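You operate a simulated robot arm through the tools that you are given. There is no shell and no other tool. Be economical: measure what you need, move in short steps, check, and stop when the job is done.

Carry out the task below with a simulated robot arm. There is one attempt and no reset: what you move stays moved.

Task
Start the lifter, balance the large window and raise it to 120 cm.
Fine: power on and air open, then reset till the display reads OK; balance needle in the green band before the lift.

It is judged by the outcome, as a careful person would: the job done as asked, and still so three seconds after it is handed in. It fails if anything else is knocked over, pushed out of place, dropped, spilled or broken.

Robot
A 6-joint arm with a two-finger gripper, on a carriage that runs on a rail from [3, 1170] to [-3, -1170] (x, y) and turns from -190 to 142 degrees about z. Base frame: it is fixed where the carriage stands at the start and does not move with it; the origin is on the floor, on the carriage's upright axis, x ahead of it, y to its left, z up. Units: mm, degrees, N and s.
Its first joint turns from -166.0 to 166.0 degrees. Places, roughly: console air valve [900, -600, 600]; console power switch [900, -500, 900]. Payload 5 kg.
Tool frame: the origin (TCP) lies between the finger pads and is the grasp point; the fingertips stand 30 mm ahead of it; z points along the fingers, y is the line along which they close. Largest opening 176 mm; the body of the gripper starts 153 mm behind the TCP.
Orientation is that of the tool frame in the base frame, as a unit quaternion [w, x, y, z]. With the fingers straight down and closing along the base's y, the tool's x points along the base's -x, its y along +y and its z along -z.

Tools
- The arm moves only by the tool servo_tool. Its argument "rows" is a list that holds one entry, the list of rows, each a list of 7 numbers: the shift along the base's x, y, z in units of 100 mm (1.0 is 100 mm), then the turn, a rotation vector about the base's x, y, z in units of 90 degrees (1.0 is 90 degrees), then the closure, from 0 (fully open) to 1 (shut). In form: [[[tx, ty, tz, ax, ay, az, claw], ...]]. A call has 1 to 8 rows; each row is the pose to reach, as a shift and turn from the pose commanded when the call began. A call with a number of a shift or a turn outside -1 to 1 is refused whole. A row lasts 0.2 s, in which the tool goes at most 50 mm and 8.6 degrees; a call with a longer step from one row to the next is refused whole, and so is a gripper value outside its range. Where a pose cannot be reached the arm comes as near as it can. A force on the tool above 40 N (or 10 N above the force at the start of the call, whichever is more), or a blocked arm, ends the call early, and 0.2 s more pass. The fingers move at their own pace and stop on an object; they squeeze with about 24 N. The grip force told is the motor's: it shows also when the fingers shut on nothing. Time passes only in rows, and 0.2 s behind the last, so rows that repeat a pose let the fingers close. The reply holds the time, the measured pose of the TCP, the force on the tool along the base axes, the opening and the grip force, in the units named above and with some noise, with the torque about the TCP (base axes, N m) and any sound that the robot's microphone picked up.
- Cameras (640 x 400 px; columns grow to the right, rows downward): "scene" is now at [43, 149.7, 1601]; the picture's right is [-0.68, -0.73, 0.00], its down [-0.43, 0.40, -0.81] and it looks along [0.59, -0.55, -0.59] (base axes); focal length 253 px, centre (320, 200). "wrist" rides on the gripper at [67, -9, -183] in the tool frame; the picture's right is [0.14, 0.99, 0.00], its down [-0.92, 0.13, -0.36] and it looks along [-0.36, 0.05, 0.93] (tool axes); focal length 251 px, centre (320, 200). There is no depth. A picture from a camera that has moved, and an enlarged one, comes with that camera's place and axes in the base frame and with its lens.
- camera(camera): a new picture of that camera. No time passes.
- lift_body(by): slides the trunk up (or, below 0, down) by that many mm; the arm and the scene camera ride with it, the base frame stays. It gives what a move gives, with no picture.
- roll_base(legs): drives the robot by 1 to 6 legs, each [ahead, left, turn to the left] in mm, mm and degrees, along the robot's own axes; the way and the turn of a leg run together, so that a leg with both is an arc; at most 1500 mm and 180 degrees a leg. The arm and the cameras ride along, it lands a little off, and it stops where it bumps. It keeps to its track: a leg is cut to what the track allows. It gives what a move gives.
- head_to(pan, tilt): turns the head with the scene camera to pan (to the left, within 120 degrees either way) and tilt (down, from -29 to 69), counted from straight ahead of the robot. It gives what a move gives.
- enlarge(camera, box): a new picture of the part [left, top, right, bottom] of that camera's present view, enlarged. No time passes.
- finish_job(): hands the job in; it is judged then, once.

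Work in short steps. Places have to be worked out from the pictures, the camera data and where the tool is seen: move nearer, look again, correct. Check each grasp and each placing, and mend what went wrong. You have 120 turns and 82 pictures in all, those below and enlarged ones among them. Open the gripper and draw the arm clear of the work before you hand the job in, unless the task says otherwise; then end with one line.

The tools are called by a JSON object that holds its "api" and its "payload". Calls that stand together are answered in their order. servo_tool: Moves the arm, as the interface text tells. Its arguments: {"type":"object","properties":{"rows":{"type":"array","items":{"type":"array","items":{"type":"array","items":{"type":"number"}}}}},"required":["rows"]} The other tools are called the same way: lift_body (by) slides the trunk up or down; roll_base (legs) drives the base; head_to (pan, tilt) turns the head that bears the scene camera; camera (camera) takes a picture; enlarge (camera, box) takes an enlarged picture of a part of a camera's view; finish_job () hands the job in.

At the start:

```text
clock: 0.0
ee_pos: [696.6, -119.5, 1019.3]
ee_rot: [0.0, 0.0, 1.0, 0.0]
ft_force: [0.0, 0.4, -0.7]
moment: [0.01, -0.01, 0.0]
grip_width: 176.0
grip_force: 0.2
trunk travel left (down, up): [-150.0, 200.0]
robot x, y, heading: [-0.4, 1.1, 0.0]
head pan, tilt: [-43.1, 36.1]
```

scene: 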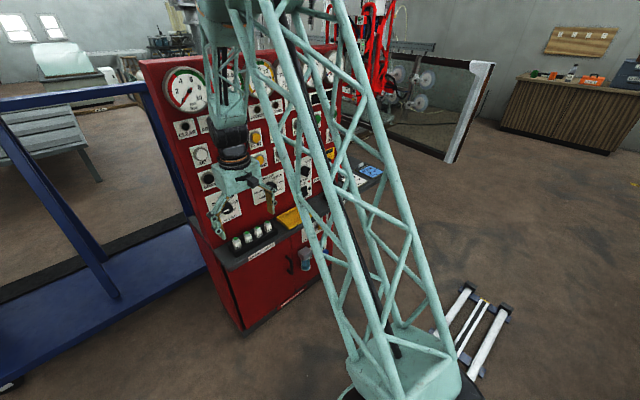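
wrist: 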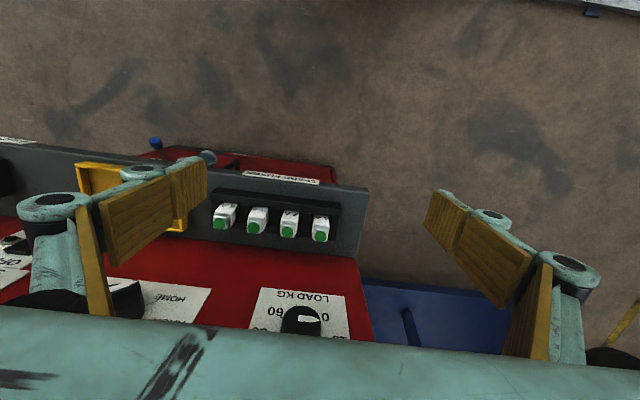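

The red console stands ahead and to the right, full of dials, and the arm hides part of it. I enlarge to read the panel.

{"api": "enlarge", "payload": {"camera": "scene", "box": [140, 40, 400, 300]}}

{"api": "enlarge", "payload": {"camera": "scene", "box": [300, 0, 500, 160]}}

```text
1.54 times, centred on (270, 170) of scene
camera zoom: at [43.0, 149.7, 1601.0], right [-0.68, -0.73, 0.0], down [-0.43, 0.4, -0.81], along [0.59, -0.55, -0.59], focal length 389 px, centre (397, 246)
```

zoom: 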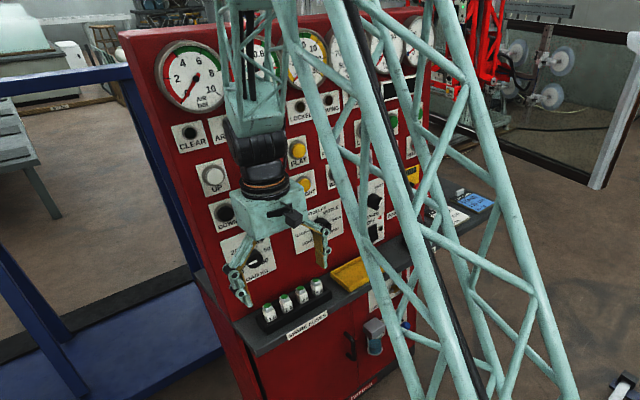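

```text
2.50 times, centred on (400, 80) of scene
camera zoom: at [43.0, 149.7, 1601.0], right [-0.68, -0.73, 0.0], down [-0.43, 0.4, -0.81], along [0.59, -0.55, -0.59], focal length 632 px, centre (120, 500)
```

zoom: 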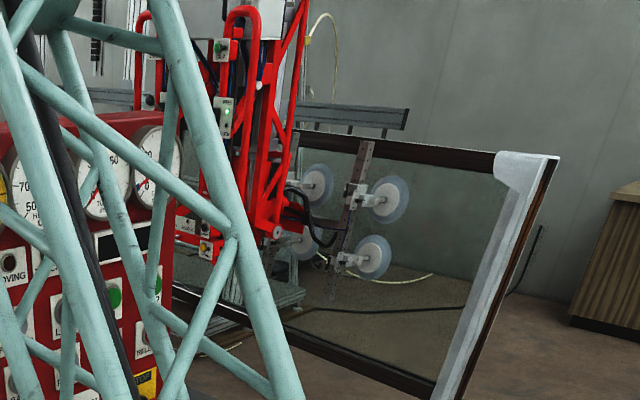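

The arm's lattice hides the panel. I turn the carriage left and pan the head back so that I can see the console freely.

{"api": "roll_base", "payload": {"legs": [[0, 0, 70]]}}

{"api": "head_to", "payload": {"pan": -104, "tilt": 22}}

{"api": "camera", "payload": {"camera": "scene"}}

```text
clock: 3.4
ee_pos: [359.4, 608.5, 1020.0]
ee_rot: [0.001, -0.568, 0.823, 0.0]
ft_force: [0.0, 0.8, 0.0]
moment: [-0.02, 0.05, 0.01]
grip_width: 176.0
grip_force: 0.1
trunk travel left (down, up): [-150.0, 200.0]
robot x, y, heading: [-4.2, -1.0, 69.4]
head pan, tilt: [-43.1, 36.1]
```

```text
clock: 4.7
ee_pos: [359.0, 609.2, 1018.5]
ee_rot: [0.0, -0.568, 0.823, -0.001]
ft_force: [-0.6, 0.7, 0.1]
moment: [0.0, -0.03, 0.02]
grip_width: 176.0
grip_force: 0.0
trunk travel left (down, up): [-150.0, 200.0]
robot x, y, heading: [0.3, -1.0, 69.3]
head pan, tilt: [-104.0, 22.0]
```

```text
77 pictures are left
camera scene: at [-128.1, 2.3, 1623.2], right [-0.57, -0.82, 0.0], down [-0.31, 0.21, -0.93], along [0.76, -0.53, -0.37], focal length 253 px, centre (320, 200)
```

scene: 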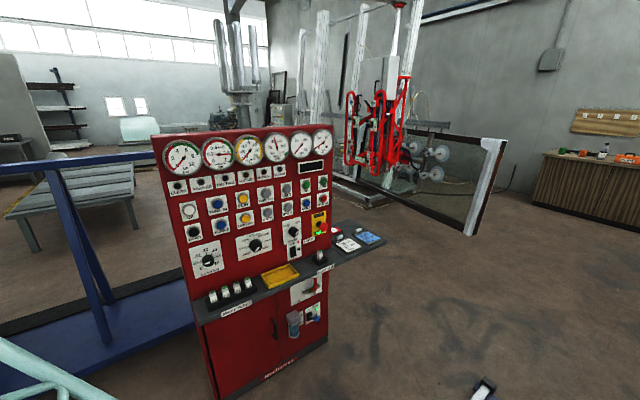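

Now the panel is in clear view. I enlarge it in two halves.

{"api": "enlarge", "payload": {"camera": "scene", "box": [150, 120, 260, 190]}}

{"api": "enlarge", "payload": {"camera": "scene", "box": [240, 120, 350, 190]}}

{"api": "enlarge", "payload": {"camera": "scene", "box": [170, 185, 280, 255]}}

{"api": "enlarge", "payload": {"camera": "scene", "box": [260, 180, 390, 265]}}

{"api": "enlarge", "payload": {"camera": "scene", "box": [200, 255, 350, 350]}}

{"api": "enlarge", "payload": {"camera": "scene", "box": [270, 0, 520, 240]}}

```text
5.71 times, centred on (205, 155) of scene
camera zoom: at [-128.1, 2.3, 1623.2], right [-0.57, -0.82, 0.0], down [-0.31, 0.21, -0.93], along [0.76, -0.53, -0.37], focal length 1443 px, centre (977, 457)
```

zoom: 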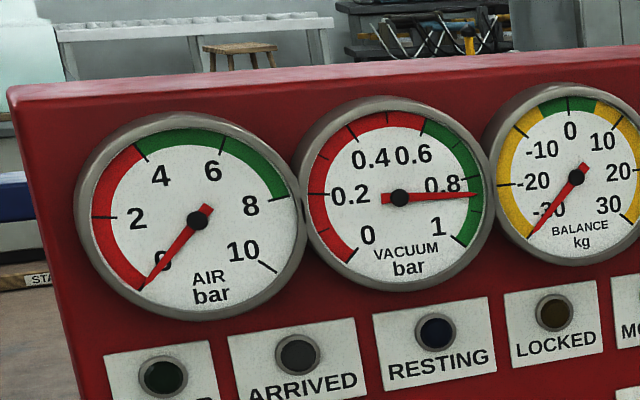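

```text
5.71 times, centred on (295, 155) of scene
camera zoom: at [-128.1, 2.3, 1623.2], right [-0.57, -0.82, 0.0], down [-0.31, 0.21, -0.93], along [0.76, -0.53, -0.37], focal length 1443 px, centre (463, 457)
```

zoom: 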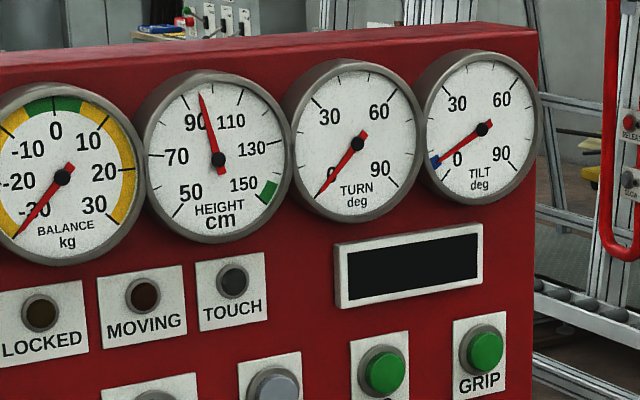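

```text
5.71 times, centred on (225, 220) of scene
camera zoom: at [-128.1, 2.3, 1623.2], right [-0.57, -0.82, 0.0], down [-0.31, 0.21, -0.93], along [0.76, -0.53, -0.37], focal length 1443 px, centre (863, 86)
```

zoom: 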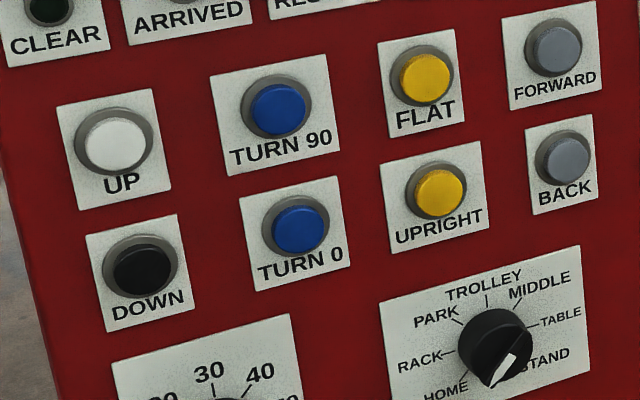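

```text
4.71 times, centred on (325, 222) of scene
camera zoom: at [-128.1, 2.3, 1623.2], right [-0.57, -0.82, 0.0], down [-0.31, 0.21, -0.93], along [0.76, -0.53, -0.37], focal length 1189 px, centre (296, 94)
```

zoom: 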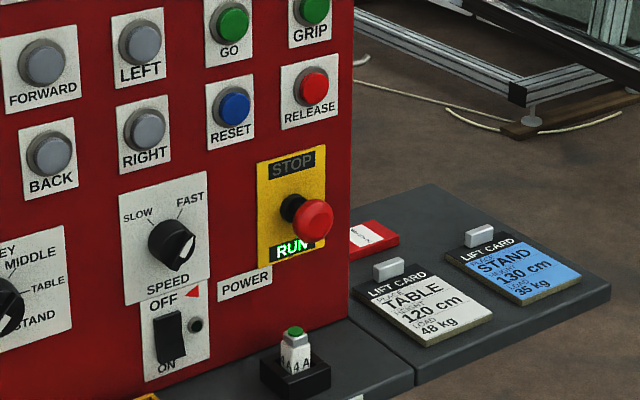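

```text
4.21 times, centred on (275, 302) of scene
camera zoom: at [-128.1, 2.3, 1623.2], right [-0.57, -0.82, 0.0], down [-0.31, 0.21, -0.93], along [0.76, -0.53, -0.37], focal length 1064 px, centre (510, -232)
```

zoom: 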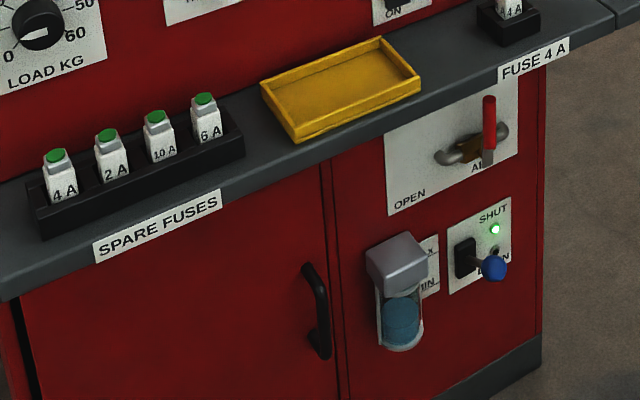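

```text
1.67 times, centred on (395, 120) of scene
camera zoom: at [-128.1, 2.3, 1623.2], right [-0.57, -0.82, 0.0], down [-0.31, 0.21, -0.93], along [0.76, -0.53, -0.37], focal length 421 px, centre (195, 333)
```

zoom: 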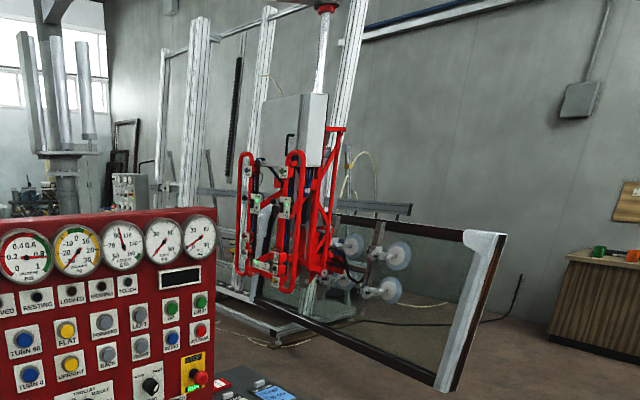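

Panel plane is at about x≈889, parallel to y. Power rocker is near (885,-533,874), reset (885,-625,1132), load knob (885,-126,984), UP (885,-92,1227), air valve (885,-638,560). I drive back to heading 0 and along the rail to the power switch, then start turning the tool forward.

{"api": "roll_base", "payload": {"legs": [[0, 0, -69.3], [0, -480, 0]]}}

{"api": "servo_tool", "payload": {"rows": [[[0, 0, 0, 0, -0.09, 0, 0.5], [0, 0, 0, 0, -0.18, 0, 0.7], [0, 0, 0, 0, -0.27, 0, 0.8], [0, 0, 0, 0, -0.36, 0, 1], [0, 0, 0, 0, -0.45, 0, 1], [0, 0, 0, 0, -0.54, 0, 1], [0, 0, 0, 0, -0.63, 0, 1], [0, 0, 0, 0, -0.72, 0, 1]]]}}

{"api": "servo_tool", "payload": {"rows": [[[0, 0, 0, 0, -0.09, 0, 1], [0, 0, 0, 0, -0.18, 0, 1], [0, 0, 0, 0, -0.27, 0, 1], [0, 0, 0, 0, -0.28, 0, 1]]]}}

{"api": "camera", "payload": {"camera": "wrist"}}

```text
clock: 10.7
ee_pos: [693.4, -611.8, 1019.8]
ee_rot: [0.001, 0.006, 1.0, 0.0]
ft_force: [0.4, -0.3, 0.5]
moment: [0.0, 0.01, 0.01]
grip_width: 175.8
grip_force: 0.1
trunk travel left (down, up): [-150.0, 200.0]
robot x, y, heading: [-4.2, -482.6, -1.0]
head pan, tilt: [-104.0, 22.0]
```

```text
clock: 12.7
ee_pos: [726.2, -589.0, 1070.2]
ee_rot: [0.502, -0.017, 0.861, 0.079]
ft_force: [-0.1, 1.3, -0.4]
moment: [0.0, 0.05, -0.05]
grip_width: 0.4
grip_force: 23.8
out of reach, approached as far as the arm can: row 3, 4, 5, 6, 7, 8
trunk travel left (down, up): [-150.0, 200.0]
robot x, y, heading: [-1.5, -482.5, -1.0]
head pan, tilt: [-104.0, 22.0]
stopped in row 8: the arm was blocked; the commanded pose is now the measured one
```

```text
clock: 13.7
ee_pos: [765.6, -592.0, 1142.6]
ee_rot: [0.647, 0.008, 0.755, 0.109]
ft_force: [-2.1, -0.4, 1.0]
moment: [-0.05, 0.13, 0.03]
grip_width: 0.0
grip_force: 24.1
out of reach, approached as far as the arm can: row 1, 2, 3, 4
trunk travel left (down, up): [-150.0, 200.0]
robot x, y, heading: [3.2, -482.9, -0.6]
head pan, tilt: [-104.0, 22.0]
```

```text
70 pictures are left
camera wrist: at [576.0, -617.9, 1102.4], right [-0.15, 0.99, 0.04], down [-0.22, -0.07, 0.97], along [0.96, 0.14, 0.23], focal length 251 px, centre (320, 200)
```

wrist: 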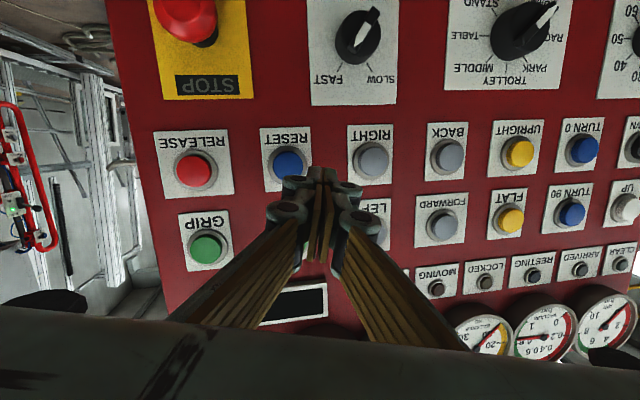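

The tool is nearly horizontal and the panel is readable upside down. I straighten the tool while moving slightly forward and lower the trunk.

{"api": "servo_tool", "payload": {"rows": [[[0.05, 0.1, 0, -0.05, -0.05, -0.04, 1], [0.1, 0.3, 0, -0.106, -0.098, -0.09, 1], [0.1, 0.4, 0, -0.106, -0.098, -0.09, 1]]]}}

{"api": "lift_body", "payload": {"by": -150}}

{"api": "camera", "payload": {"camera": "wrist"}}

```text
clock: 14.5
ee_pos: [789.5, -572.2, 1178.8]
ee_rot: [0.683, 0.04, 0.726, 0.066]
ft_force: [0.4, 0.4, -0.4]
moment: [0.02, -0.03, -0.16]
grip_width: 0.0
grip_force: 23.8
out of reach, approached as far as the arm can: row 1, 2, 3
trunk travel left (down, up): [-150.0, 200.0]
robot x, y, heading: [0.8, -483.6, -0.3]
head pan, tilt: [-104.0, 22.0]
```

```text
clock: 16.3
ee_pos: [790.3, -574.6, 1028.8]
ee_rot: [0.683, 0.042, 0.726, 0.065]
ft_force: [-0.3, 0.0, -0.6]
moment: [0.01, -0.01, -0.02]
grip_width: 0.1
grip_force: 23.8
trunk travel left (down, up): [0.0, 350.0]
robot x, y, heading: [2.1, -480.3, -1.1]
head pan, tilt: [-104.0, 22.0]
```

```text
69 pictures are left
camera wrist: at [603.3, -579.7, 972.5], right [-0.04, 1.0, 0.01], down [-0.31, -0.02, 0.95], along [0.95, 0.03, 0.31], focal length 251 px, centre (320, 200)
```

wrist: 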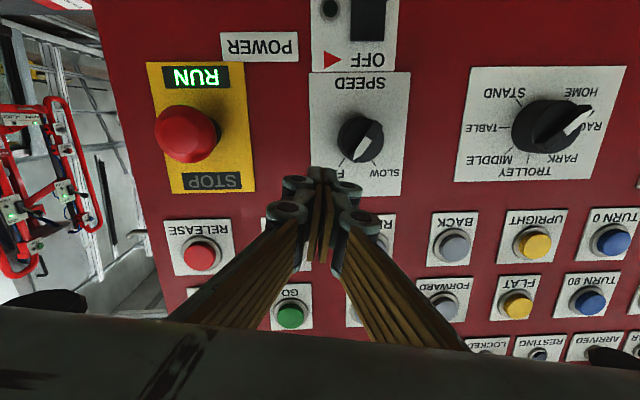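

Horizontal reach this close to the axis is cramped, so I stand farther right with the carriage turned left. That also frees the scene camera's view. I raise first to clear the stop knob.

{"api": "lift_body", "payload": {"by": 120}}

{"api": "roll_base", "payload": {"legs": [[0, -420, 0], [0, 0, 32]]}}

{"api": "servo_tool", "payload": {"rows": [[[0, 0, 0, 0, 0, -0.09, 1], [0, 0, 0, 0, 0, -0.18, 1], [0, 0, 0, 0, 0, -0.27, 1], [0, 0, 0, 0, 0, -0.36, 1]]]}}

{"api": "head_to", "payload": {"pan": -10, "tilt": 30}}

{"api": "camera", "payload": {"camera": "scene"}}

{"api": "camera", "payload": {"camera": "wrist"}}

```text
clock: 17.8
ee_pos: [790.5, -574.5, 1149.1]
ee_rot: [0.683, 0.041, 0.726, 0.067]
ft_force: [-0.3, 0.4, -0.2]
moment: [-0.02, -0.03, 0.01]
grip_width: 0.1
grip_force: 23.7
trunk travel left (down, up): [-120.0, 230.0]
robot x, y, heading: [-1.0, -483.9, -0.9]
head pan, tilt: [-104.0, 22.0]
```

```text
clock: 22.0
ee_pos: [719.9, -566.8, 1148.9]
ee_rot: [0.639, -0.16, 0.71, 0.25]
ft_force: [0.5, 0.0, 0.0]
moment: [-0.02, -0.02, -0.01]
grip_width: 0.0
grip_force: 24.4
trunk travel left (down, up): [-120.0, 230.0]
robot x, y, heading: [-3.6, -908.3, 31.1]
head pan, tilt: [-104.0, 22.0]
```

```text
clock: 23.0
ee_pos: [719.2, -566.9, 1149.9]
ee_rot: [0.639, -0.159, 0.71, 0.25]
ft_force: [0.6, 0.1, -0.9]
moment: [-0.01, 0.02, 0.03]
grip_width: 0.1
grip_force: 24.0
out of reach, approached as far as the arm can: row 1, 2, 3, 4
trunk travel left (down, up): [-120.0, 230.0]
robot x, y, heading: [-1.1, -904.8, 30.8]
head pan, tilt: [-104.0, 22.0]
```

```text
clock: 24.7
ee_pos: [718.4, -567.4, 1148.3]
ee_rot: [0.639, -0.16, 0.709, 0.25]
ft_force: [-0.3, 0.4, 0.2]
moment: [0.01, -0.02, -0.02]
grip_width: 0.3
grip_force: 23.7
trunk travel left (down, up): [-120.0, 230.0]
robot x, y, heading: [-2.3, -904.1, 30.8]
head pan, tilt: [-10.0, 30.0]
```

```text
68 pictures are left
camera scene: at [-44.0, -703.0, 1580.5], right [0.36, -0.93, 0.0], down [-0.47, -0.18, -0.87], along [0.81, 0.31, -0.5], focal length 253 px, centre (320, 200)
```

scene: 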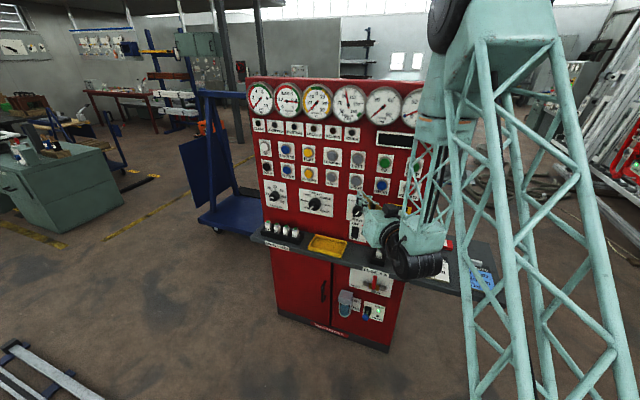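

```text
67 pictures are left
camera wrist: at [564.0, -670.3, 1092.2], right [-0.56, 0.83, 0.01], down [-0.25, -0.18, 0.95], along [0.79, 0.53, 0.31], focal length 251 px, centre (320, 200)
```

wrist: 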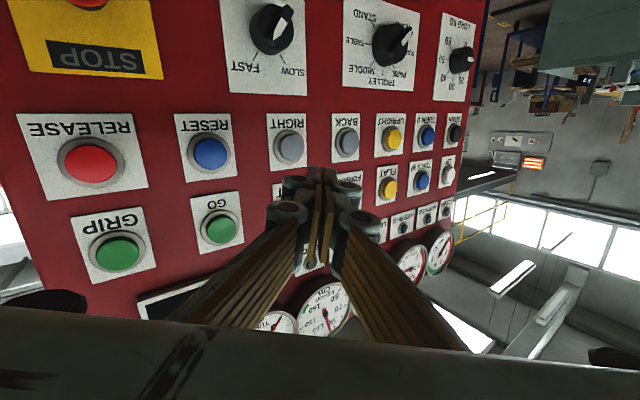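

The view is now very good. The pose at this distance won't turn in place, so I move forward and to the right while squaring the yaw.

{"api": "servo_tool", "payload": {"rows": [[[0.2, -0.1, 0, 0, 0, -0.04, 1], [0.4, -0.2, 0, 0, 0, -0.12, 1], [0.6, -0.3, 0, 0, 0, -0.2, 1], [0.7, -0.3, 0, 0, 0, -0.28, 1], [0.7, -0.3, 0, 0, 0, -0.36, 1], [0.7, -0.3, 0, 0, 0, -0.36, 1]]]}}

```text
clock: 26.1
ee_pos: [758.6, -619.4, 1148.8]
ee_rot: [0.648, -0.13, 0.715, 0.226]
ft_force: [-0.2, 0.6, 1.0]
moment: [-0.01, -0.05, 0.01]
grip_width: 0.0
grip_force: 23.4
out of reach, approached as far as the arm can: row 1, 2, 3, 4, 5, 6
trunk travel left (down, up): [-120.0, 230.0]
robot x, y, heading: [0.5, -903.7, 31.0]
head pan, tilt: [-10.0, 30.0]
```

I enlarge the arm to understand its wrist posture and limits.

{"api": "enlarge", "payload": {"camera": "scene", "box": [330, 120, 490, 290]}}

{"api": "servo_tool", "payload": {"rows": [[[0, 0, 0, 0, 0, -0.05, 1], [0, 0, 0, 0, 0, -0.1, 1], [0, 0, 0, 0, 0, -0.15, 1]]]}}

```text
2.35 times, centred on (410, 205) of scene
camera zoom: at [-43.8, -703.0, 1580.5], right [0.36, -0.93, 0.0], down [-0.47, -0.18, -0.87], along [0.81, 0.31, -0.5], focal length 594 px, centre (108, 188)
```

zoom: 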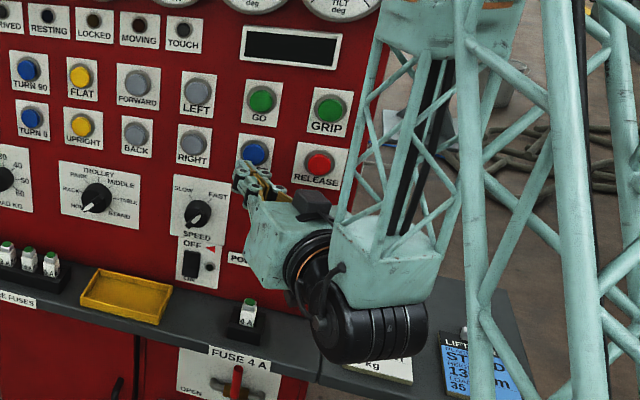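

```text
clock: 26.9
ee_pos: [760.1, -617.5, 1150.0]
ee_rot: [0.648, -0.13, 0.716, 0.226]
ft_force: [0.1, -0.1, -0.1]
moment: [0.0, -0.02, -0.02]
grip_width: 0.1
grip_force: 24.2
out of reach, approached as far as the arm can: row 1, 2, 3
trunk travel left (down, up): [-120.0, 230.0]
robot x, y, heading: [-2.6, -904.9, 30.8]
head pan, tilt: [-10.0, 30.0]
```

The forearm hangs nearly vertical, so a larger radius should relieve the wrist. I test a pure translation up-left with no turn.

{"api": "servo_tool", "payload": {"rows": [[[0.1, 0.25, 0, 0, 0, 0, 1], [0.2, 0.5, 0, 0, 0, 0, 1], [0.3, 0.75, 0, 0, 0, 0, 1], [0.3, 1.0, 0, 0, 0, 0, 1]]]}}

{"api": "servo_tool", "payload": {"rows": [[[0, 0, 0, 0, 0, -0.05, 1], [0, 0, 0, 0, 0, -0.1, 1], [0, 0, 0, 0, 0, -0.15, 1]]]}}

```text
clock: 27.9
ee_pos: [803.5, -552.2, 1153.9]
ee_rot: [0.64, -0.152, 0.712, 0.247]
ft_force: [-0.9, 0.2, 0.0]
moment: [0.03, -0.03, -0.12]
grip_width: 0.3
grip_force: 24.3
out of reach, approached as far as the arm can: row 1, 2, 3, 4
trunk travel left (down, up): [-120.0, 230.0]
robot x, y, heading: [-4.3, -902.4, 30.9]
head pan, tilt: [-10.0, 30.0]
```

```text
clock: 28.7
ee_pos: [803.1, -553.9, 1153.6]
ee_rot: [0.64, -0.152, 0.711, 0.247]
ft_force: [1.1, -0.3, -0.4]
moment: [0.01, 0.0, 0.02]
grip_width: 0.0
grip_force: 23.6
out of reach, approached as far as the arm can: row 1, 2, 3
trunk travel left (down, up): [-120.0, 230.0]
robot x, y, heading: [-0.0, -905.3, 30.9]
head pan, tilt: [-10.0, 30.0]
```

Yaw seems stuck, so I test moving up together with a yaw to see which limit is acting.

{"api": "servo_tool", "payload": {"rows": [[[0, 0, 0.25, 0, 0, 0, 1], [0, 0, 0.5, 0, 0, -0.05, 1], [0, 0, 0.75, 0, 0, -0.1, 1], [0, 0, 1, 0, 0, -0.15, 1], [0, 0, 1, 0, 0, -0.2, 1]]]}}

{"api": "servo_tool", "payload": {"rows": [[[0, 0, 0, 0, 0.05, 0, 1], [0, 0, 0, 0, 0.1, 0, 1], [0, 0, 0, 0, 0.15, 0, 1]]]}}

```text
clock: 29.9
ee_pos: [821.6, -640.5, 1250.9]
ee_rot: [0.648, -0.107, 0.724, 0.211]
ft_force: [-0.7, -2.4, 1.2]
moment: [-0.07, 0.13, 0.28]
grip_width: 0.0
grip_force: 23.6
out of reach, approached as far as the arm can: row 2, 3, 4, 5
trunk travel left (down, up): [-120.0, 230.0]
robot x, y, heading: [-5.6, -907.4, 30.9]
head pan, tilt: [-10.0, 30.0]
```

```text
clock: 30.7
ee_pos: [817.4, -641.5, 1249.5]
ee_rot: [0.558, -0.082, 0.795, 0.222]
ft_force: [0.5, 0.6, -0.5]
moment: [0.03, -0.06, 0.01]
grip_width: 0.0
grip_force: 24.3
trunk travel left (down, up): [-120.0, 230.0]
robot x, y, heading: [1.1, -908.2, 30.9]
head pan, tilt: [-10.0, 30.0]
```

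Pitching down was reached exactly. Now I test yaw on its own at this pose.

{"api": "servo_tool", "payload": {"rows": [[[0, 0, 0, 0, 0, -0.05, 1], [0, 0, 0, 0, 0, -0.1, 1], [0, 0, 0, 0, 0, -0.15, 1], [0, 0, 0, 0, 0, -0.2, 1], [0, 0, 0, 0, 0, -0.25, 1]]]}}

```text
clock: 31.9
ee_pos: [816.4, -640.8, 1247.7]
ee_rot: [0.563, -0.067, 0.796, 0.211]
ft_force: [-0.1, 0.4, -0.3]
moment: [0.02, -0.02, 0.01]
grip_width: 0.0
grip_force: 23.6
out of reach, approached as far as the arm can: row 2, 3, 4, 5
trunk travel left (down, up): [-120.0, 230.0]
robot x, y, heading: [-0.3, -905.0, 30.7]
head pan, tilt: [-10.0, 30.0]
```

{"api": "servo_tool", "payload": {"rows": [[[0, 0, 0, 0, 0, 0.09, 1], [0, 0, 0, 0, 0, 0.18, 1], [0, 0, 0, 0, 0, 0.27, 1], [0, 0, 0, 0, 0, 0.36, 1]]]}}

```text
clock: 32.9
ee_pos: [815.2, -641.5, 1246.2]
ee_rot: [0.483, -0.286, 0.745, 0.359]
ft_force: [-0.6, 0.3, 1.1]
moment: [-0.07, -0.02, -0.18]
grip_width: 0.0
grip_force: 23.3
trunk travel left (down, up): [-120.0, 230.0]
robot x, y, heading: [-5.5, -901.9, 31.1]
head pan, tilt: [-10.0, 30.0]
```

Yaw to the left of the arm plane is free, and to the right it is limited. So I should stand left of the target with the arm pointing right. First I pull back from the panel.

{"api": "servo_tool", "payload": {"rows": [[[-0.3, -0.1, 0, 0, 0, 0, 1], [-0.6, -0.2, 0, 0, 0, 0, 1], [-0.9, -0.3, 0, 0, 0, 0, 1], [-0.95, -0.35, 0, 0, 0, 0, 1]]]}}

```text
clock: 33.9
ee_pos: [718.6, -676.8, 1248.0]
ee_rot: [0.483, -0.287, 0.745, 0.36]
ft_force: [-0.4, 0.1, 0.2]
moment: [-0.04, 0.04, -0.07]
grip_width: 0.1
grip_force: 24.1
trunk travel left (down, up): [-120.0, 230.0]
robot x, y, heading: [-2.7, -907.6, 31.1]
head pan, tilt: [-10.0, 30.0]
```

{"api": "roll_base", "payload": {"legs": [[0, 0, -46], [-182, 681, 0]]}}

{"api": "head_to", "payload": {"pan": 0, "tilt": 30}}

{"api": "camera", "payload": {"camera": "scene"}}

```text
clock: 39.9
ee_pos: [668.9, -547.6, 1246.7]
ee_rot: [0.583, 0.025, 0.799, 0.145]
ft_force: [1.2, -0.6, -0.7]
moment: [-0.03, -0.01, 0.04]
grip_width: 0.2
grip_force: 24.3
trunk travel left (down, up): [-120.0, 230.0]
robot x, y, heading: [1.6, -192.7, -14.6]
head pan, tilt: [-10.0, 30.0]
```

```text
clock: 40.7
ee_pos: [669.0, -547.5, 1247.6]
ee_rot: [0.583, 0.025, 0.799, 0.146]
ft_force: [-0.1, 0.0, 0.1]
moment: [0.0, 0.01, 0.01]
grip_width: 0.2
grip_force: 23.9
trunk travel left (down, up): [-120.0, 230.0]
robot x, y, heading: [0.0, -192.1, -14.5]
head pan, tilt: [0.0, 30.0]
```

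```text
65 pictures are left
camera scene: at [119.6, -8.1, 1580.4], right [-0.25, -0.97, 0.0], down [-0.48, 0.13, -0.87], along [0.84, -0.22, -0.5], focal length 253 px, centre (320, 200)
```

scene: 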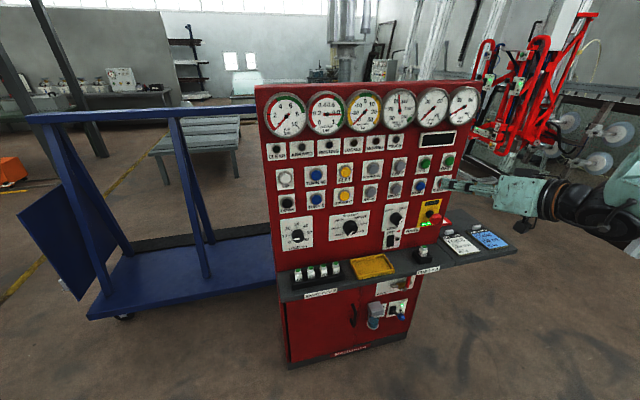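

The view is excellent with the arm clear on the right. I lower the trunk fully and then straighten the tool, staying off the panel.

{"api": "lift_body", "payload": {"by": -120}}

{"api": "servo_tool", "payload": {"rows": [[[0.2, 0.05, -0.1, -0.05, -0.01, -0.03, 1], [0.4, 0.1, -0.3, -0.1, -0.02, -0.06, 1], [0.6, 0.15, -0.6, -0.167, -0.031, -0.088, 1], [0.8, 0.15, -0.9, -0.167, -0.031, -0.088, 1], [0.8, 0.15, -1.0, -0.167, -0.031, -0.088, 1]]]}}

{"api": "enlarge", "payload": {"camera": "scene", "box": [350, 200, 450, 330]}}

{"api": "camera", "payload": {"camera": "wrist"}}

```text
clock: 42.2
ee_pos: [669.0, -548.4, 1127.1]
ee_rot: [0.584, 0.023, 0.798, 0.146]
ft_force: [0.0, -0.6, 0.6]
moment: [0.0, 0.01, -0.01]
grip_width: 0.0
grip_force: 24.0
trunk travel left (down, up): [0.0, 350.0]
robot x, y, heading: [-1.2, -191.9, -14.5]
head pan, tilt: [0.0, 30.0]
```

```text
clock: 43.4
ee_pos: [748.7, -532.5, 1024.9]
ee_rot: [0.609, 0.0, 0.793, -0.001]
ft_force: [-0.6, 0.9, -0.6]
moment: [-0.01, -0.05, -0.01]
grip_width: 0.0
grip_force: 24.3
trunk travel left (down, up): [0.0, 350.0]
robot x, y, heading: [0.4, -189.2, -14.7]
head pan, tilt: [0.0, 30.0]
```

```text
3.08 times, centred on (400, 265) of scene
camera zoom: at [119.8, -8.0, 1460.4], right [-0.25, -0.97, 0.0], down [-0.48, 0.13, -0.87], along [0.84, -0.22, -0.5], focal length 777 px, centre (74, 0)
```

zoom: 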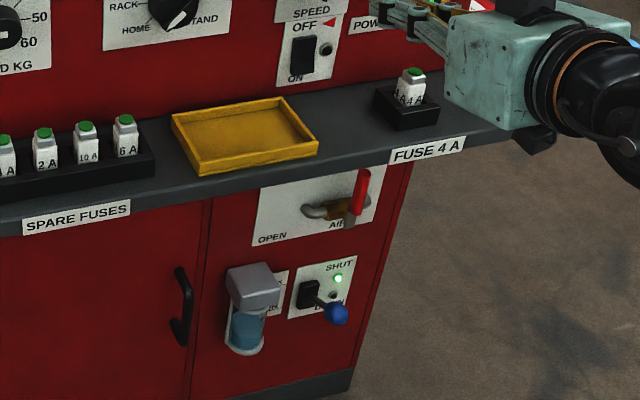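

```text
63 pictures are left
camera wrist: at [555.2, -541.3, 1007.7], right [-0.04, 0.99, -0.14], down [-0.11, 0.13, 0.99], along [0.99, 0.05, 0.11], focal length 251 px, centre (320, 200)
```

wrist: 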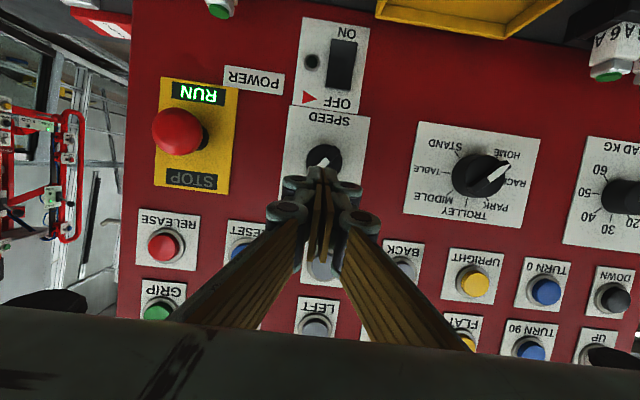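

The motion is exact now. The rocker is at about (885,-521,871), with ON at its lower end, and the shelf top is at about z≈800. I descend in front of it to press near z≈852.

{"api": "servo_tool", "payload": {"rows": [[[0, 0.05, -0.4, 0, 0, 0, 1], [0.1, 0.1, -0.8, 0, 0, 0, 1], [0.2, 0.11, -1.0, 0, 0, 0, 1]]]}}

{"api": "servo_tool", "payload": {"rows": [[[0.1, 0, -0.3, 0, 0, 0, 1], [0.2, 0, -0.6, 0, 0, 0, 1], [0.3, 0, -0.63, 0, 0, 0, 1]]]}}

{"api": "camera", "payload": {"camera": "wrist"}}

{"api": "enlarge", "payload": {"camera": "scene", "box": [340, 160, 440, 225]}}

```text
clock: 44.2
ee_pos: [787.1, -539.8, 952.7]
ee_rot: [0.602, 0.006, 0.798, 0.017]
ft_force: [-0.9, -0.4, 1.4]
moment: [0.0, 0.13, -0.07]
grip_width: 0.1
grip_force: 23.8
out of reach, approached as far as the arm can: row 1, 2, 3
trunk travel left (down, up): [0.0, 350.0]
robot x, y, heading: [-0.8, -194.7, -14.8]
head pan, tilt: [0.0, 30.0]
```

```text
clock: 45.0
ee_pos: [833.5, -555.9, 909.0]
ee_rot: [0.604, 0.004, 0.797, 0.018]
ft_force: [-1.0, 0.0, -0.3]
moment: [-0.02, -0.15, -0.05]
grip_width: 0.1
grip_force: 24.2
out of reach, approached as far as the arm can: row 1, 2, 3
trunk travel left (down, up): [0.0, 350.0]
robot x, y, heading: [-2.1, -191.8, -14.5]
head pan, tilt: [0.0, 30.0]
```

```text
62 pictures are left
camera wrist: at [639.6, -567.6, 894.3], right [-0.05, 0.99, -0.1], down [-0.1, 0.1, 0.99], along [0.99, 0.06, 0.09], focal length 251 px, centre (320, 200)
```

wrist: 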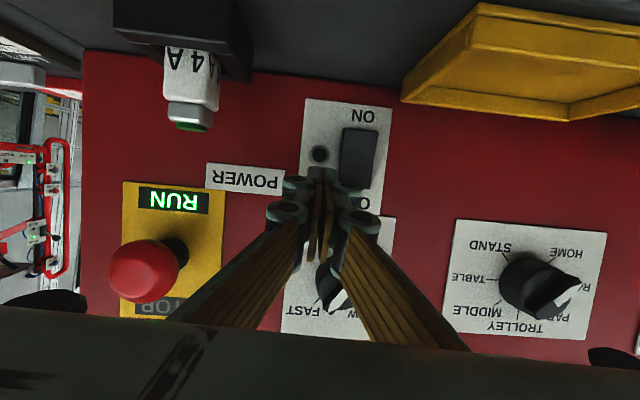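

```text
6.15 times, centred on (390, 192) of scene
camera zoom: at [119.4, -8.2, 1460.2], right [-0.25, -0.97, 0.0], down [-0.48, 0.13, -0.87], along [0.84, -0.22, -0.5], focal length 1554 px, centre (-111, 246)
```

zoom: 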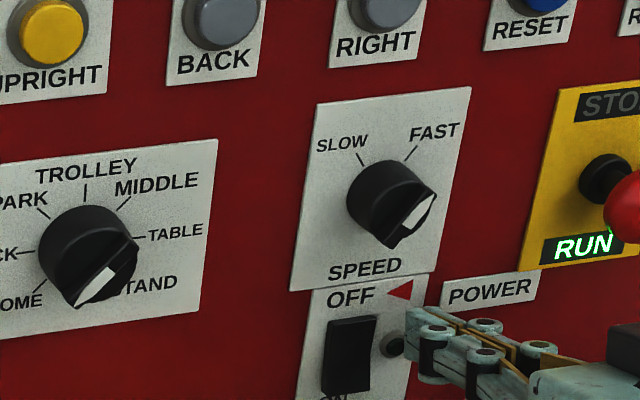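

At low heights the wrist needs more downward pitch. I pitch the tool 20° further, backing away slightly, and check where it settles.

{"api": "servo_tool", "payload": {"rows": [[[-0.1, 0, 0, 0, 0.07, 0, 1], [-0.2, 0, 0, 0, 0.15, 0, 1], [-0.2, 0, 0, 0, 0.22, 0, 1], [-0.2, 0, 0, 0, 0.22, 0, 1]]]}}

```text
clock: 46.0
ee_pos: [812.1, -556.6, 909.0]
ee_rot: [0.464, -0.001, 0.886, 0.0]
ft_force: [0.2, -0.2, 0.7]
moment: [0.01, 0.06, 0.0]
grip_width: 0.1
grip_force: 24.2
trunk travel left (down, up): [0.0, 350.0]
robot x, y, heading: [-1.9, -189.4, -14.5]
head pan, tilt: [0.0, 30.0]
```

The commanded pose follows the measured one, and pitch is now 35°. I move in front of the rocker's ON half.

{"api": "servo_tool", "payload": {"rows": [[[0, 0.18, -0.25, 0, 0, 0, 1], [0.0, 0.36, -0.5, 0, 0, 0, 1], [0.18, 0.36, -0.5, 0, 0, 0, 1]]]}}

{"api": "camera", "payload": {"camera": "wrist"}}

{"api": "enlarge", "payload": {"camera": "scene", "box": [350, 190, 430, 240]}}

```text
clock: 46.8
ee_pos: [830.9, -522.3, 857.8]
ee_rot: [0.465, -0.001, 0.885, 0.001]
ft_force: [0.0, 0.2, 0.1]
moment: [-0.01, -0.08, 0.01]
grip_width: 0.0
grip_force: 24.2
trunk travel left (down, up): [0.0, 350.0]
robot x, y, heading: [0.3, -192.8, -14.5]
head pan, tilt: [0.0, 30.0]
```

```text
60 pictures are left
camera wrist: at [642.1, -529.9, 908.1], right [-0.08, 0.99, -0.11], down [0.23, 0.13, 0.97], along [0.97, 0.05, -0.24], focal length 251 px, centre (320, 200)
```

wrist: 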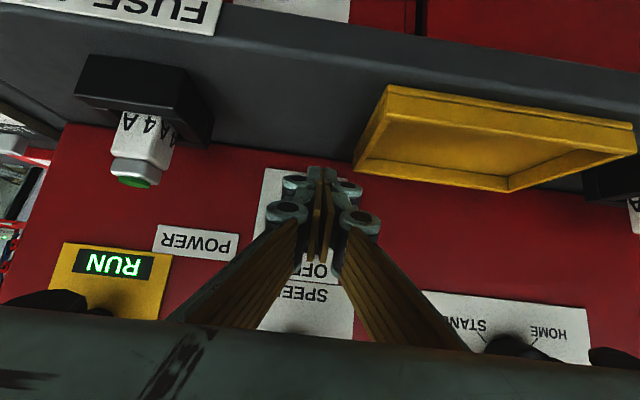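

```text
8.00 times, centred on (390, 215) of scene
camera zoom: at [119.3, -8.2, 1460.5], right [-0.25, -0.97, 0.0], down [-0.48, 0.13, -0.87], along [0.84, -0.22, -0.5], focal length 2021 px, centre (-240, 80)
```

zoom: 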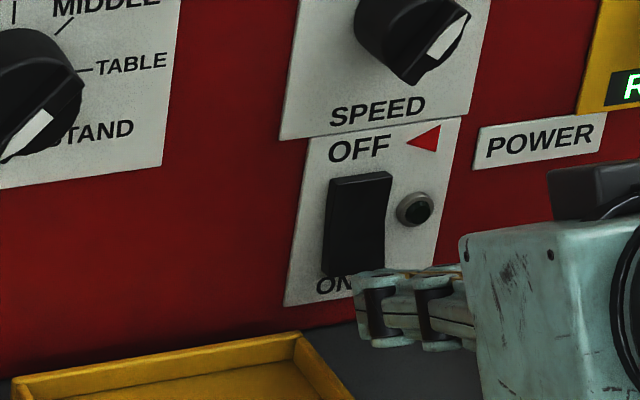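

The tip is aligned with the rocker's lower half, about 20 mm short. I push forward slowly.

{"api": "servo_tool", "payload": {"rows": [[[0.1, 0, 0, 0, 0, 0, 1], [0.16, 0, 0, 0, 0, 0, 1], [0.22, 0, 0, 0, 0, 0, 1], [0.26, 0, 0, 0, 0, 0, 1], [0.3, 0, 0, 0, 0, 0, 1]]]}}

{"api": "enlarge", "payload": {"camera": "scene", "box": [320, 100, 480, 240]}}

```text
clock: 47.6
ee_pos: [846.2, -520.3, 856.2]
ee_rot: [0.461, 0.0, 0.888, 0.001]
ft_force: [-16.7, 1.0, 3.0]
moment: [0.0, -0.1, 0.08]
grip_width: 5.9
grip_force: 45.1
trunk travel left (down, up): [0.0, 350.0]
robot x, y, heading: [2.3, -195.7, -14.5]
head pan, tilt: [0.0, 30.0]
heard: click
stopped in row 4: the force on the tool passed its limit at 53 N (the readings are from after the stop); the commanded pose is now the measured one
```

```text
2.86 times, centred on (400, 170) of scene
camera zoom: at [119.0, -8.1, 1460.5], right [-0.25, -0.97, 0.0], down [-0.48, 0.13, -0.87], along [0.84, -0.22, -0.5], focal length 722 px, centre (91, 286)
```

zoom: 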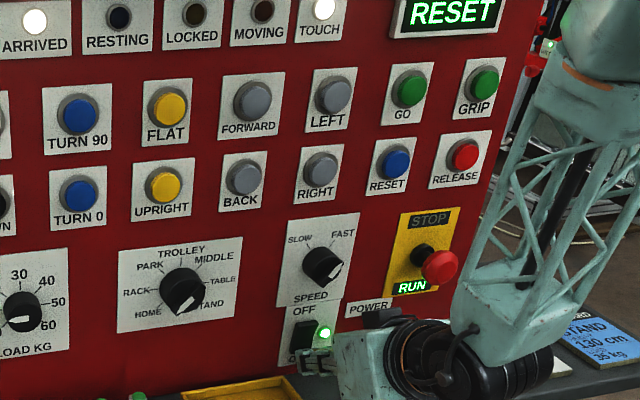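

Power is on and the display reads RESET. Next is the air valve. I back off and take a look at the valve with the wrist camera after relocating further left for a larger radius.

{"api": "servo_tool", "payload": {"rows": [[[-0.3, 0, 0.1, 0, 0, 0, 1], [-0.6, 0, 0.3, 0, 0, 0, 1], [-0.7, 0, 0.6, 0, 0, 0, 1], [-0.8, 0, 0.9, 0, 0, 0, 1]]]}}

{"api": "enlarge", "payload": {"camera": "scene", "box": [370, 230, 430, 310]}}

```text
clock: 48.6
ee_pos: [767.7, -517.6, 945.9]
ee_rot: [0.461, 0.0, 0.888, 0.0]
ft_force: [1.5, 0.2, -1.1]
moment: [0.05, -0.08, 0.08]
grip_width: 0.0
grip_force: 45.2
trunk travel left (down, up): [0.0, 350.0]
robot x, y, heading: [-1.5, -193.9, -14.5]
head pan, tilt: [0.0, 30.0]
```

```text
5.00 times, centred on (400, 270) of scene
camera zoom: at [120.6, -8.4, 1460.5], right [-0.25, -0.97, 0.0], down [-0.48, 0.13, -0.87], along [0.84, -0.22, -0.5], focal length 1263 px, centre (-80, -150)
```

zoom: 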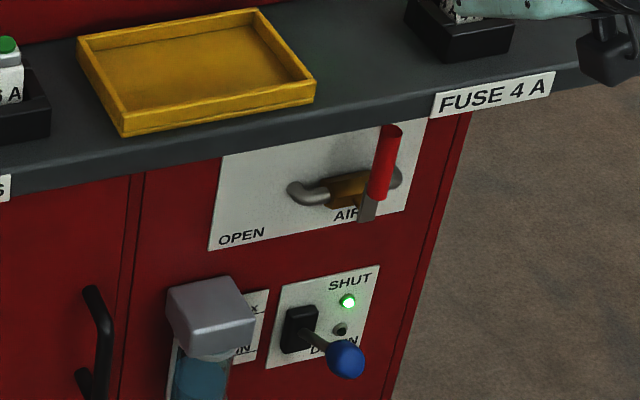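

The handle stands vertical at y≈-621, z 588–692, x≈830, with its pivot at the bottom and OPEN to the left. I turn the carriage right and shift left so the arm points at the valve from a bigger radius.

{"api": "roll_base", "payload": {"legs": [[0, 0, -23.5], [-88, 113, 0]]}}

{"api": "servo_tool", "payload": {"rows": [[[0.2, 0, -0.1, 0, 0, 0.08, 1], [0.4, 0, -0.3, 0, 0, 0.16, 1], [0.6, 0, -0.5, 0, 0, 0.22, 1], [0.7, 0, -0.8, 0, 0, 0.26, 1], [0.7, 0, -1.0, 0, 0, 0.26, 1]]]}}

```text
clock: 51.1
ee_pos: [580.3, -649.9, 946.1]
ee_rot: [0.452, 0.178, 0.869, -0.092]
ft_force: [0.4, -0.2, -0.6]
moment: [0.03, -0.01, 0.02]
grip_width: 0.0
grip_force: 45.0
trunk travel left (down, up): [0.0, 350.0]
robot x, y, heading: [1.0, -47.8, -38.0]
head pan, tilt: [0.0, 30.0]
```

```text
clock: 52.3
ee_pos: [649.2, -648.9, 846.0]
ee_rot: [0.462, -0.003, 0.887, 0.001]
ft_force: [0.2, -0.4, -1.0]
moment: [-0.03, 0.0, -0.07]
grip_width: 0.2
grip_force: 45.1
trunk travel left (down, up): [0.0, 350.0]
robot x, y, heading: [-0.7, -49.2, -37.6]
head pan, tilt: [0.0, 30.0]
```

Exact again. I continue down in front of the shelf edge.

{"api": "servo_tool", "payload": {"rows": [[[0.1, 0, -0.3, 0, 0, 0, 1], [0.2, 0, -0.6, 0, 0, 0, 1], [0.3, -0.05, -0.9, 0, 0, 0, 1], [0.4, -0.05, -1.0, 0, 0, 0, 1]]]}}

{"api": "servo_tool", "payload": {"rows": [[[0.1, 0, -0.3, 0, 0, 0, 1], [0.15, 0, -0.6, 0, 0, 0, 1], [0.15, 0, -0.7, 0, 0, 0, 1]]]}}

{"api": "camera", "payload": {"camera": "wrist"}}

{"api": "camera", "payload": {"camera": "scene"}}

```text
clock: 53.3
ee_pos: [689.8, -654.0, 746.2]
ee_rot: [0.462, -0.003, 0.887, 0.001]
ft_force: [-0.1, 0.2, -0.1]
moment: [0.01, -0.02, 0.0]
grip_width: 0.1
grip_force: 44.9
trunk travel left (down, up): [0.0, 350.0]
robot x, y, heading: [0.6, -49.5, -37.6]
head pan, tilt: [0.0, 30.0]
```

```text
clock: 54.1
ee_pos: [704.8, -654.3, 677.1]
ee_rot: [0.462, -0.003, 0.887, 0.001]
ft_force: [-0.1, -0.4, 0.3]
moment: [0.02, 0.02, -0.06]
grip_width: 0.0
grip_force: 44.9
trunk travel left (down, up): [0.0, 350.0]
robot x, y, heading: [0.2, -48.9, -37.8]
head pan, tilt: [0.0, 30.0]
```

```text
56 pictures are left
camera wrist: at [517.0, -664.4, 727.8], right [-0.09, 0.99, -0.11], down [0.23, 0.13, 0.96], along [0.97, 0.06, -0.24], focal length 251 px, centre (320, 200)
```

wrist: 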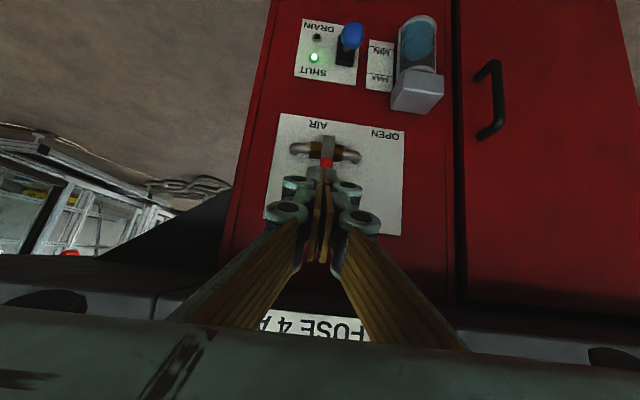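

```text
55 pictures are left
camera scene: at [182.8, 72.7, 1460.4], right [-0.61, -0.79, 0.0], down [-0.4, 0.31, -0.87], along [0.69, -0.53, -0.5], focal length 253 px, centre (320, 200)
```

scene: 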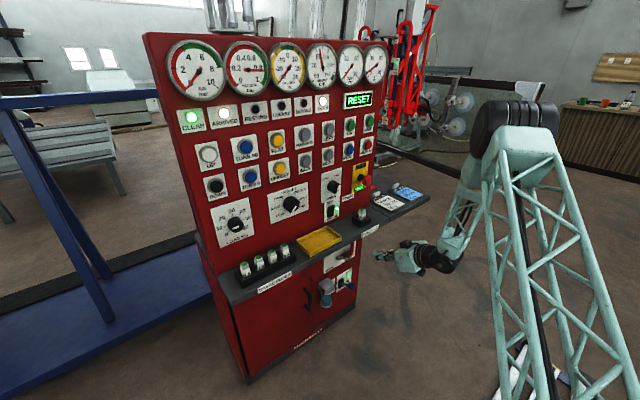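

The two views put the handle at about x≈854, y≈-640. I enlarge both to confirm before moving to its right side.

{"api": "enlarge", "payload": {"camera": "wrist", "box": [260, 100, 420, 220]}}

{"api": "enlarge", "payload": {"camera": "scene", "box": [310, 230, 450, 310]}}

```text
3.33 times, centred on (340, 160) of wrist
camera zoom: at [517.0, -664.4, 727.8], right [-0.09, 0.99, -0.11], down [0.23, 0.13, 0.96], along [0.97, 0.06, -0.24], focal length 838 px, centre (253, 333)
```

zoom: 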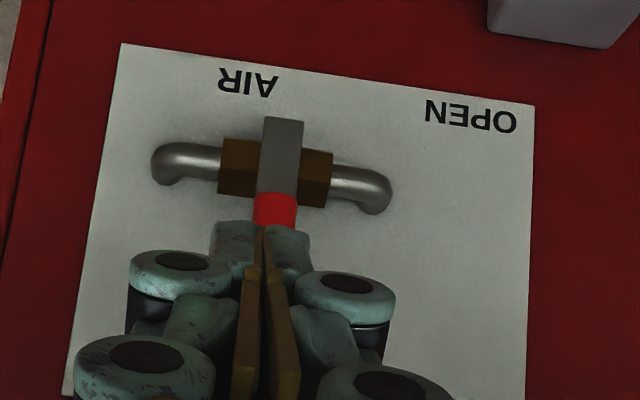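

```text
4.57 times, centred on (380, 270) of scene
camera zoom: at [182.8, 72.7, 1460.4], right [-0.61, -0.79, 0.0], down [-0.4, 0.31, -0.87], along [0.69, -0.53, -0.5], focal length 1155 px, centre (46, -120)
```

zoom: 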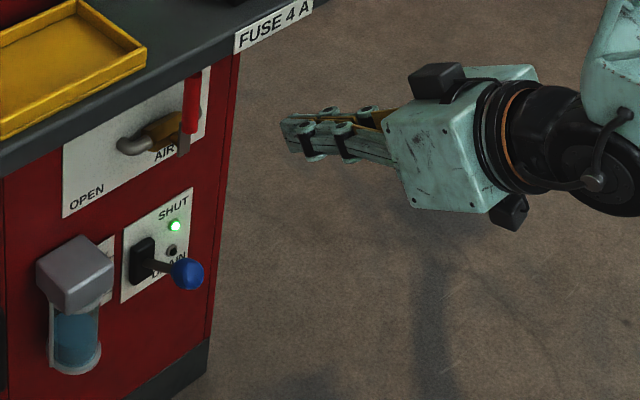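

The handle is now triangulated: pivot (860,-641,566), red grip up to z≈660. I slide to y≈-684, go down to z≈642, then advance under the shelf along its right side.

{"api": "servo_tool", "payload": {"rows": [[[0, -0.2, -0.25, 0, 0, 0, 1], [0.2, -0.3, -0.35, 0, 0, 0, 1], [0.5, -0.3, -0.35, 0, 0, 0, 1], [0.8, -0.3, -0.35, 0, 0, 0, 1], [1.0, -0.3, -0.35, 0, 0, 0, 1]]]}}

{"api": "servo_tool", "payload": {"rows": [[[0.1, 0, 0, 0, 0, 0, 1], [0.2, 0, 0, 0, 0, 0, 1], [0.27, 0, 0, 0, 0, 0, 1]]]}}

{"api": "camera", "payload": {"camera": "wrist"}}

{"api": "enlarge", "payload": {"camera": "scene", "box": [310, 230, 450, 310]}}

```text
clock: 55.3
ee_pos: [803.2, -686.6, 643.4]
ee_rot: [0.461, -0.002, 0.887, 0.001]
ft_force: [-0.6, 0.1, 0.9]
moment: [0.02, 0.01, 0.02]
grip_width: 0.1
grip_force: 45.2
trunk travel left (down, up): [0.0, 350.0]
robot x, y, heading: [0.9, -51.8, -37.6]
head pan, tilt: [0.0, 30.0]
```

```text
clock: 56.1
ee_pos: [831.3, -685.5, 639.6]
ee_rot: [0.462, -0.002, 0.887, 0.001]
ft_force: [-0.8, -0.5, 0.4]
moment: [-0.01, -0.01, 0.0]
grip_width: 0.0
grip_force: 45.0
trunk travel left (down, up): [0.0, 350.0]
robot x, y, heading: [-1.3, -49.0, -37.5]
head pan, tilt: [0.0, 30.0]
```

```text
52 pictures are left
camera wrist: at [643.7, -695.2, 691.6], right [-0.09, 0.99, -0.11], down [0.23, 0.13, 0.96], along [0.97, 0.06, -0.24], focal length 251 px, centre (320, 200)
```

wrist: 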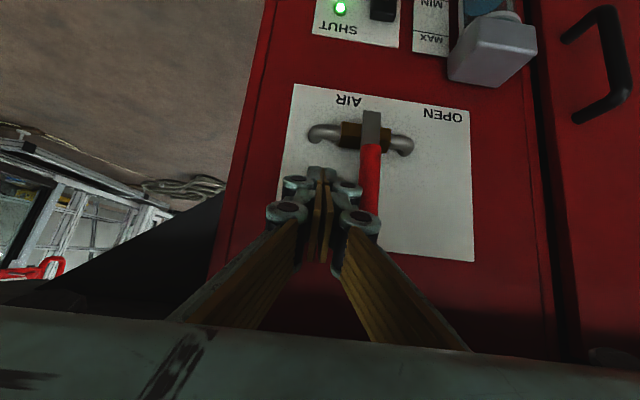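

```text
4.57 times, centred on (380, 270) of scene
camera zoom: at [182.9, 72.6, 1460.5], right [-0.61, -0.79, 0.0], down [-0.4, 0.31, -0.87], along [0.69, -0.53, -0.5], focal length 1155 px, centre (46, -120)
```

zoom: 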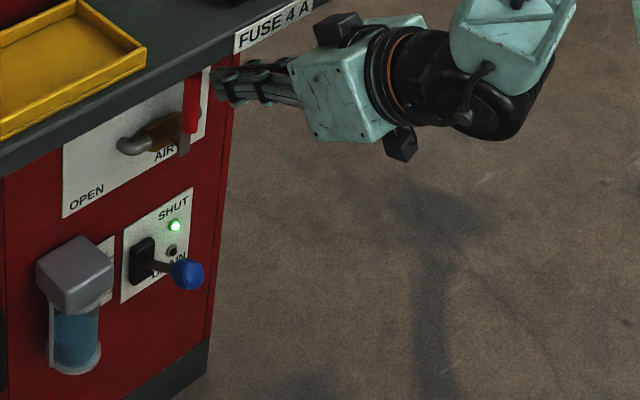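

The fingers are beside the handle's right. I push it left along an arc about the pivot.

{"api": "servo_tool", "payload": {"rows": [[[0, 0.15, 0, 0, 0, 0, 1], [0, 0.3, 0, 0, 0, 0, 1], [0, 0.45, 0, 0, 0, 0, 1], [0, 0.6, 0, 0, 0, 0, 1], [0, 0.75, -0.05, 0, 0, 0, 1], [0, 0.85, -0.12, 0, 0, 0, 1], [0, 0.95, -0.25, 0, 0, 0, 1]]]}}

{"api": "enlarge", "payload": {"camera": "scene", "box": [310, 230, 450, 310]}}

```text
clock: 57.7
ee_pos: [832.8, -590.7, 616.8]
ee_rot: [0.461, -0.004, 0.887, 0.003]
ft_force: [-0.9, -1.0, 1.8]
moment: [0.03, 0.08, 0.02]
grip_width: 0.0
grip_force: 45.5
trunk travel left (down, up): [0.0, 350.0]
robot x, y, heading: [1.9, -49.7, -37.8]
head pan, tilt: [0.0, 30.0]
```

```text
4.57 times, centred on (380, 270) of scene
camera zoom: at [182.7, 72.6, 1460.5], right [-0.61, -0.79, 0.0], down [-0.4, 0.31, -0.87], along [0.69, -0.53, -0.5], focal length 1155 px, centre (46, -120)
```

zoom: 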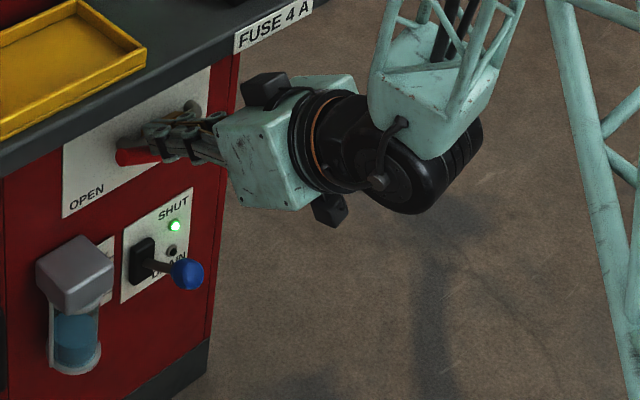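

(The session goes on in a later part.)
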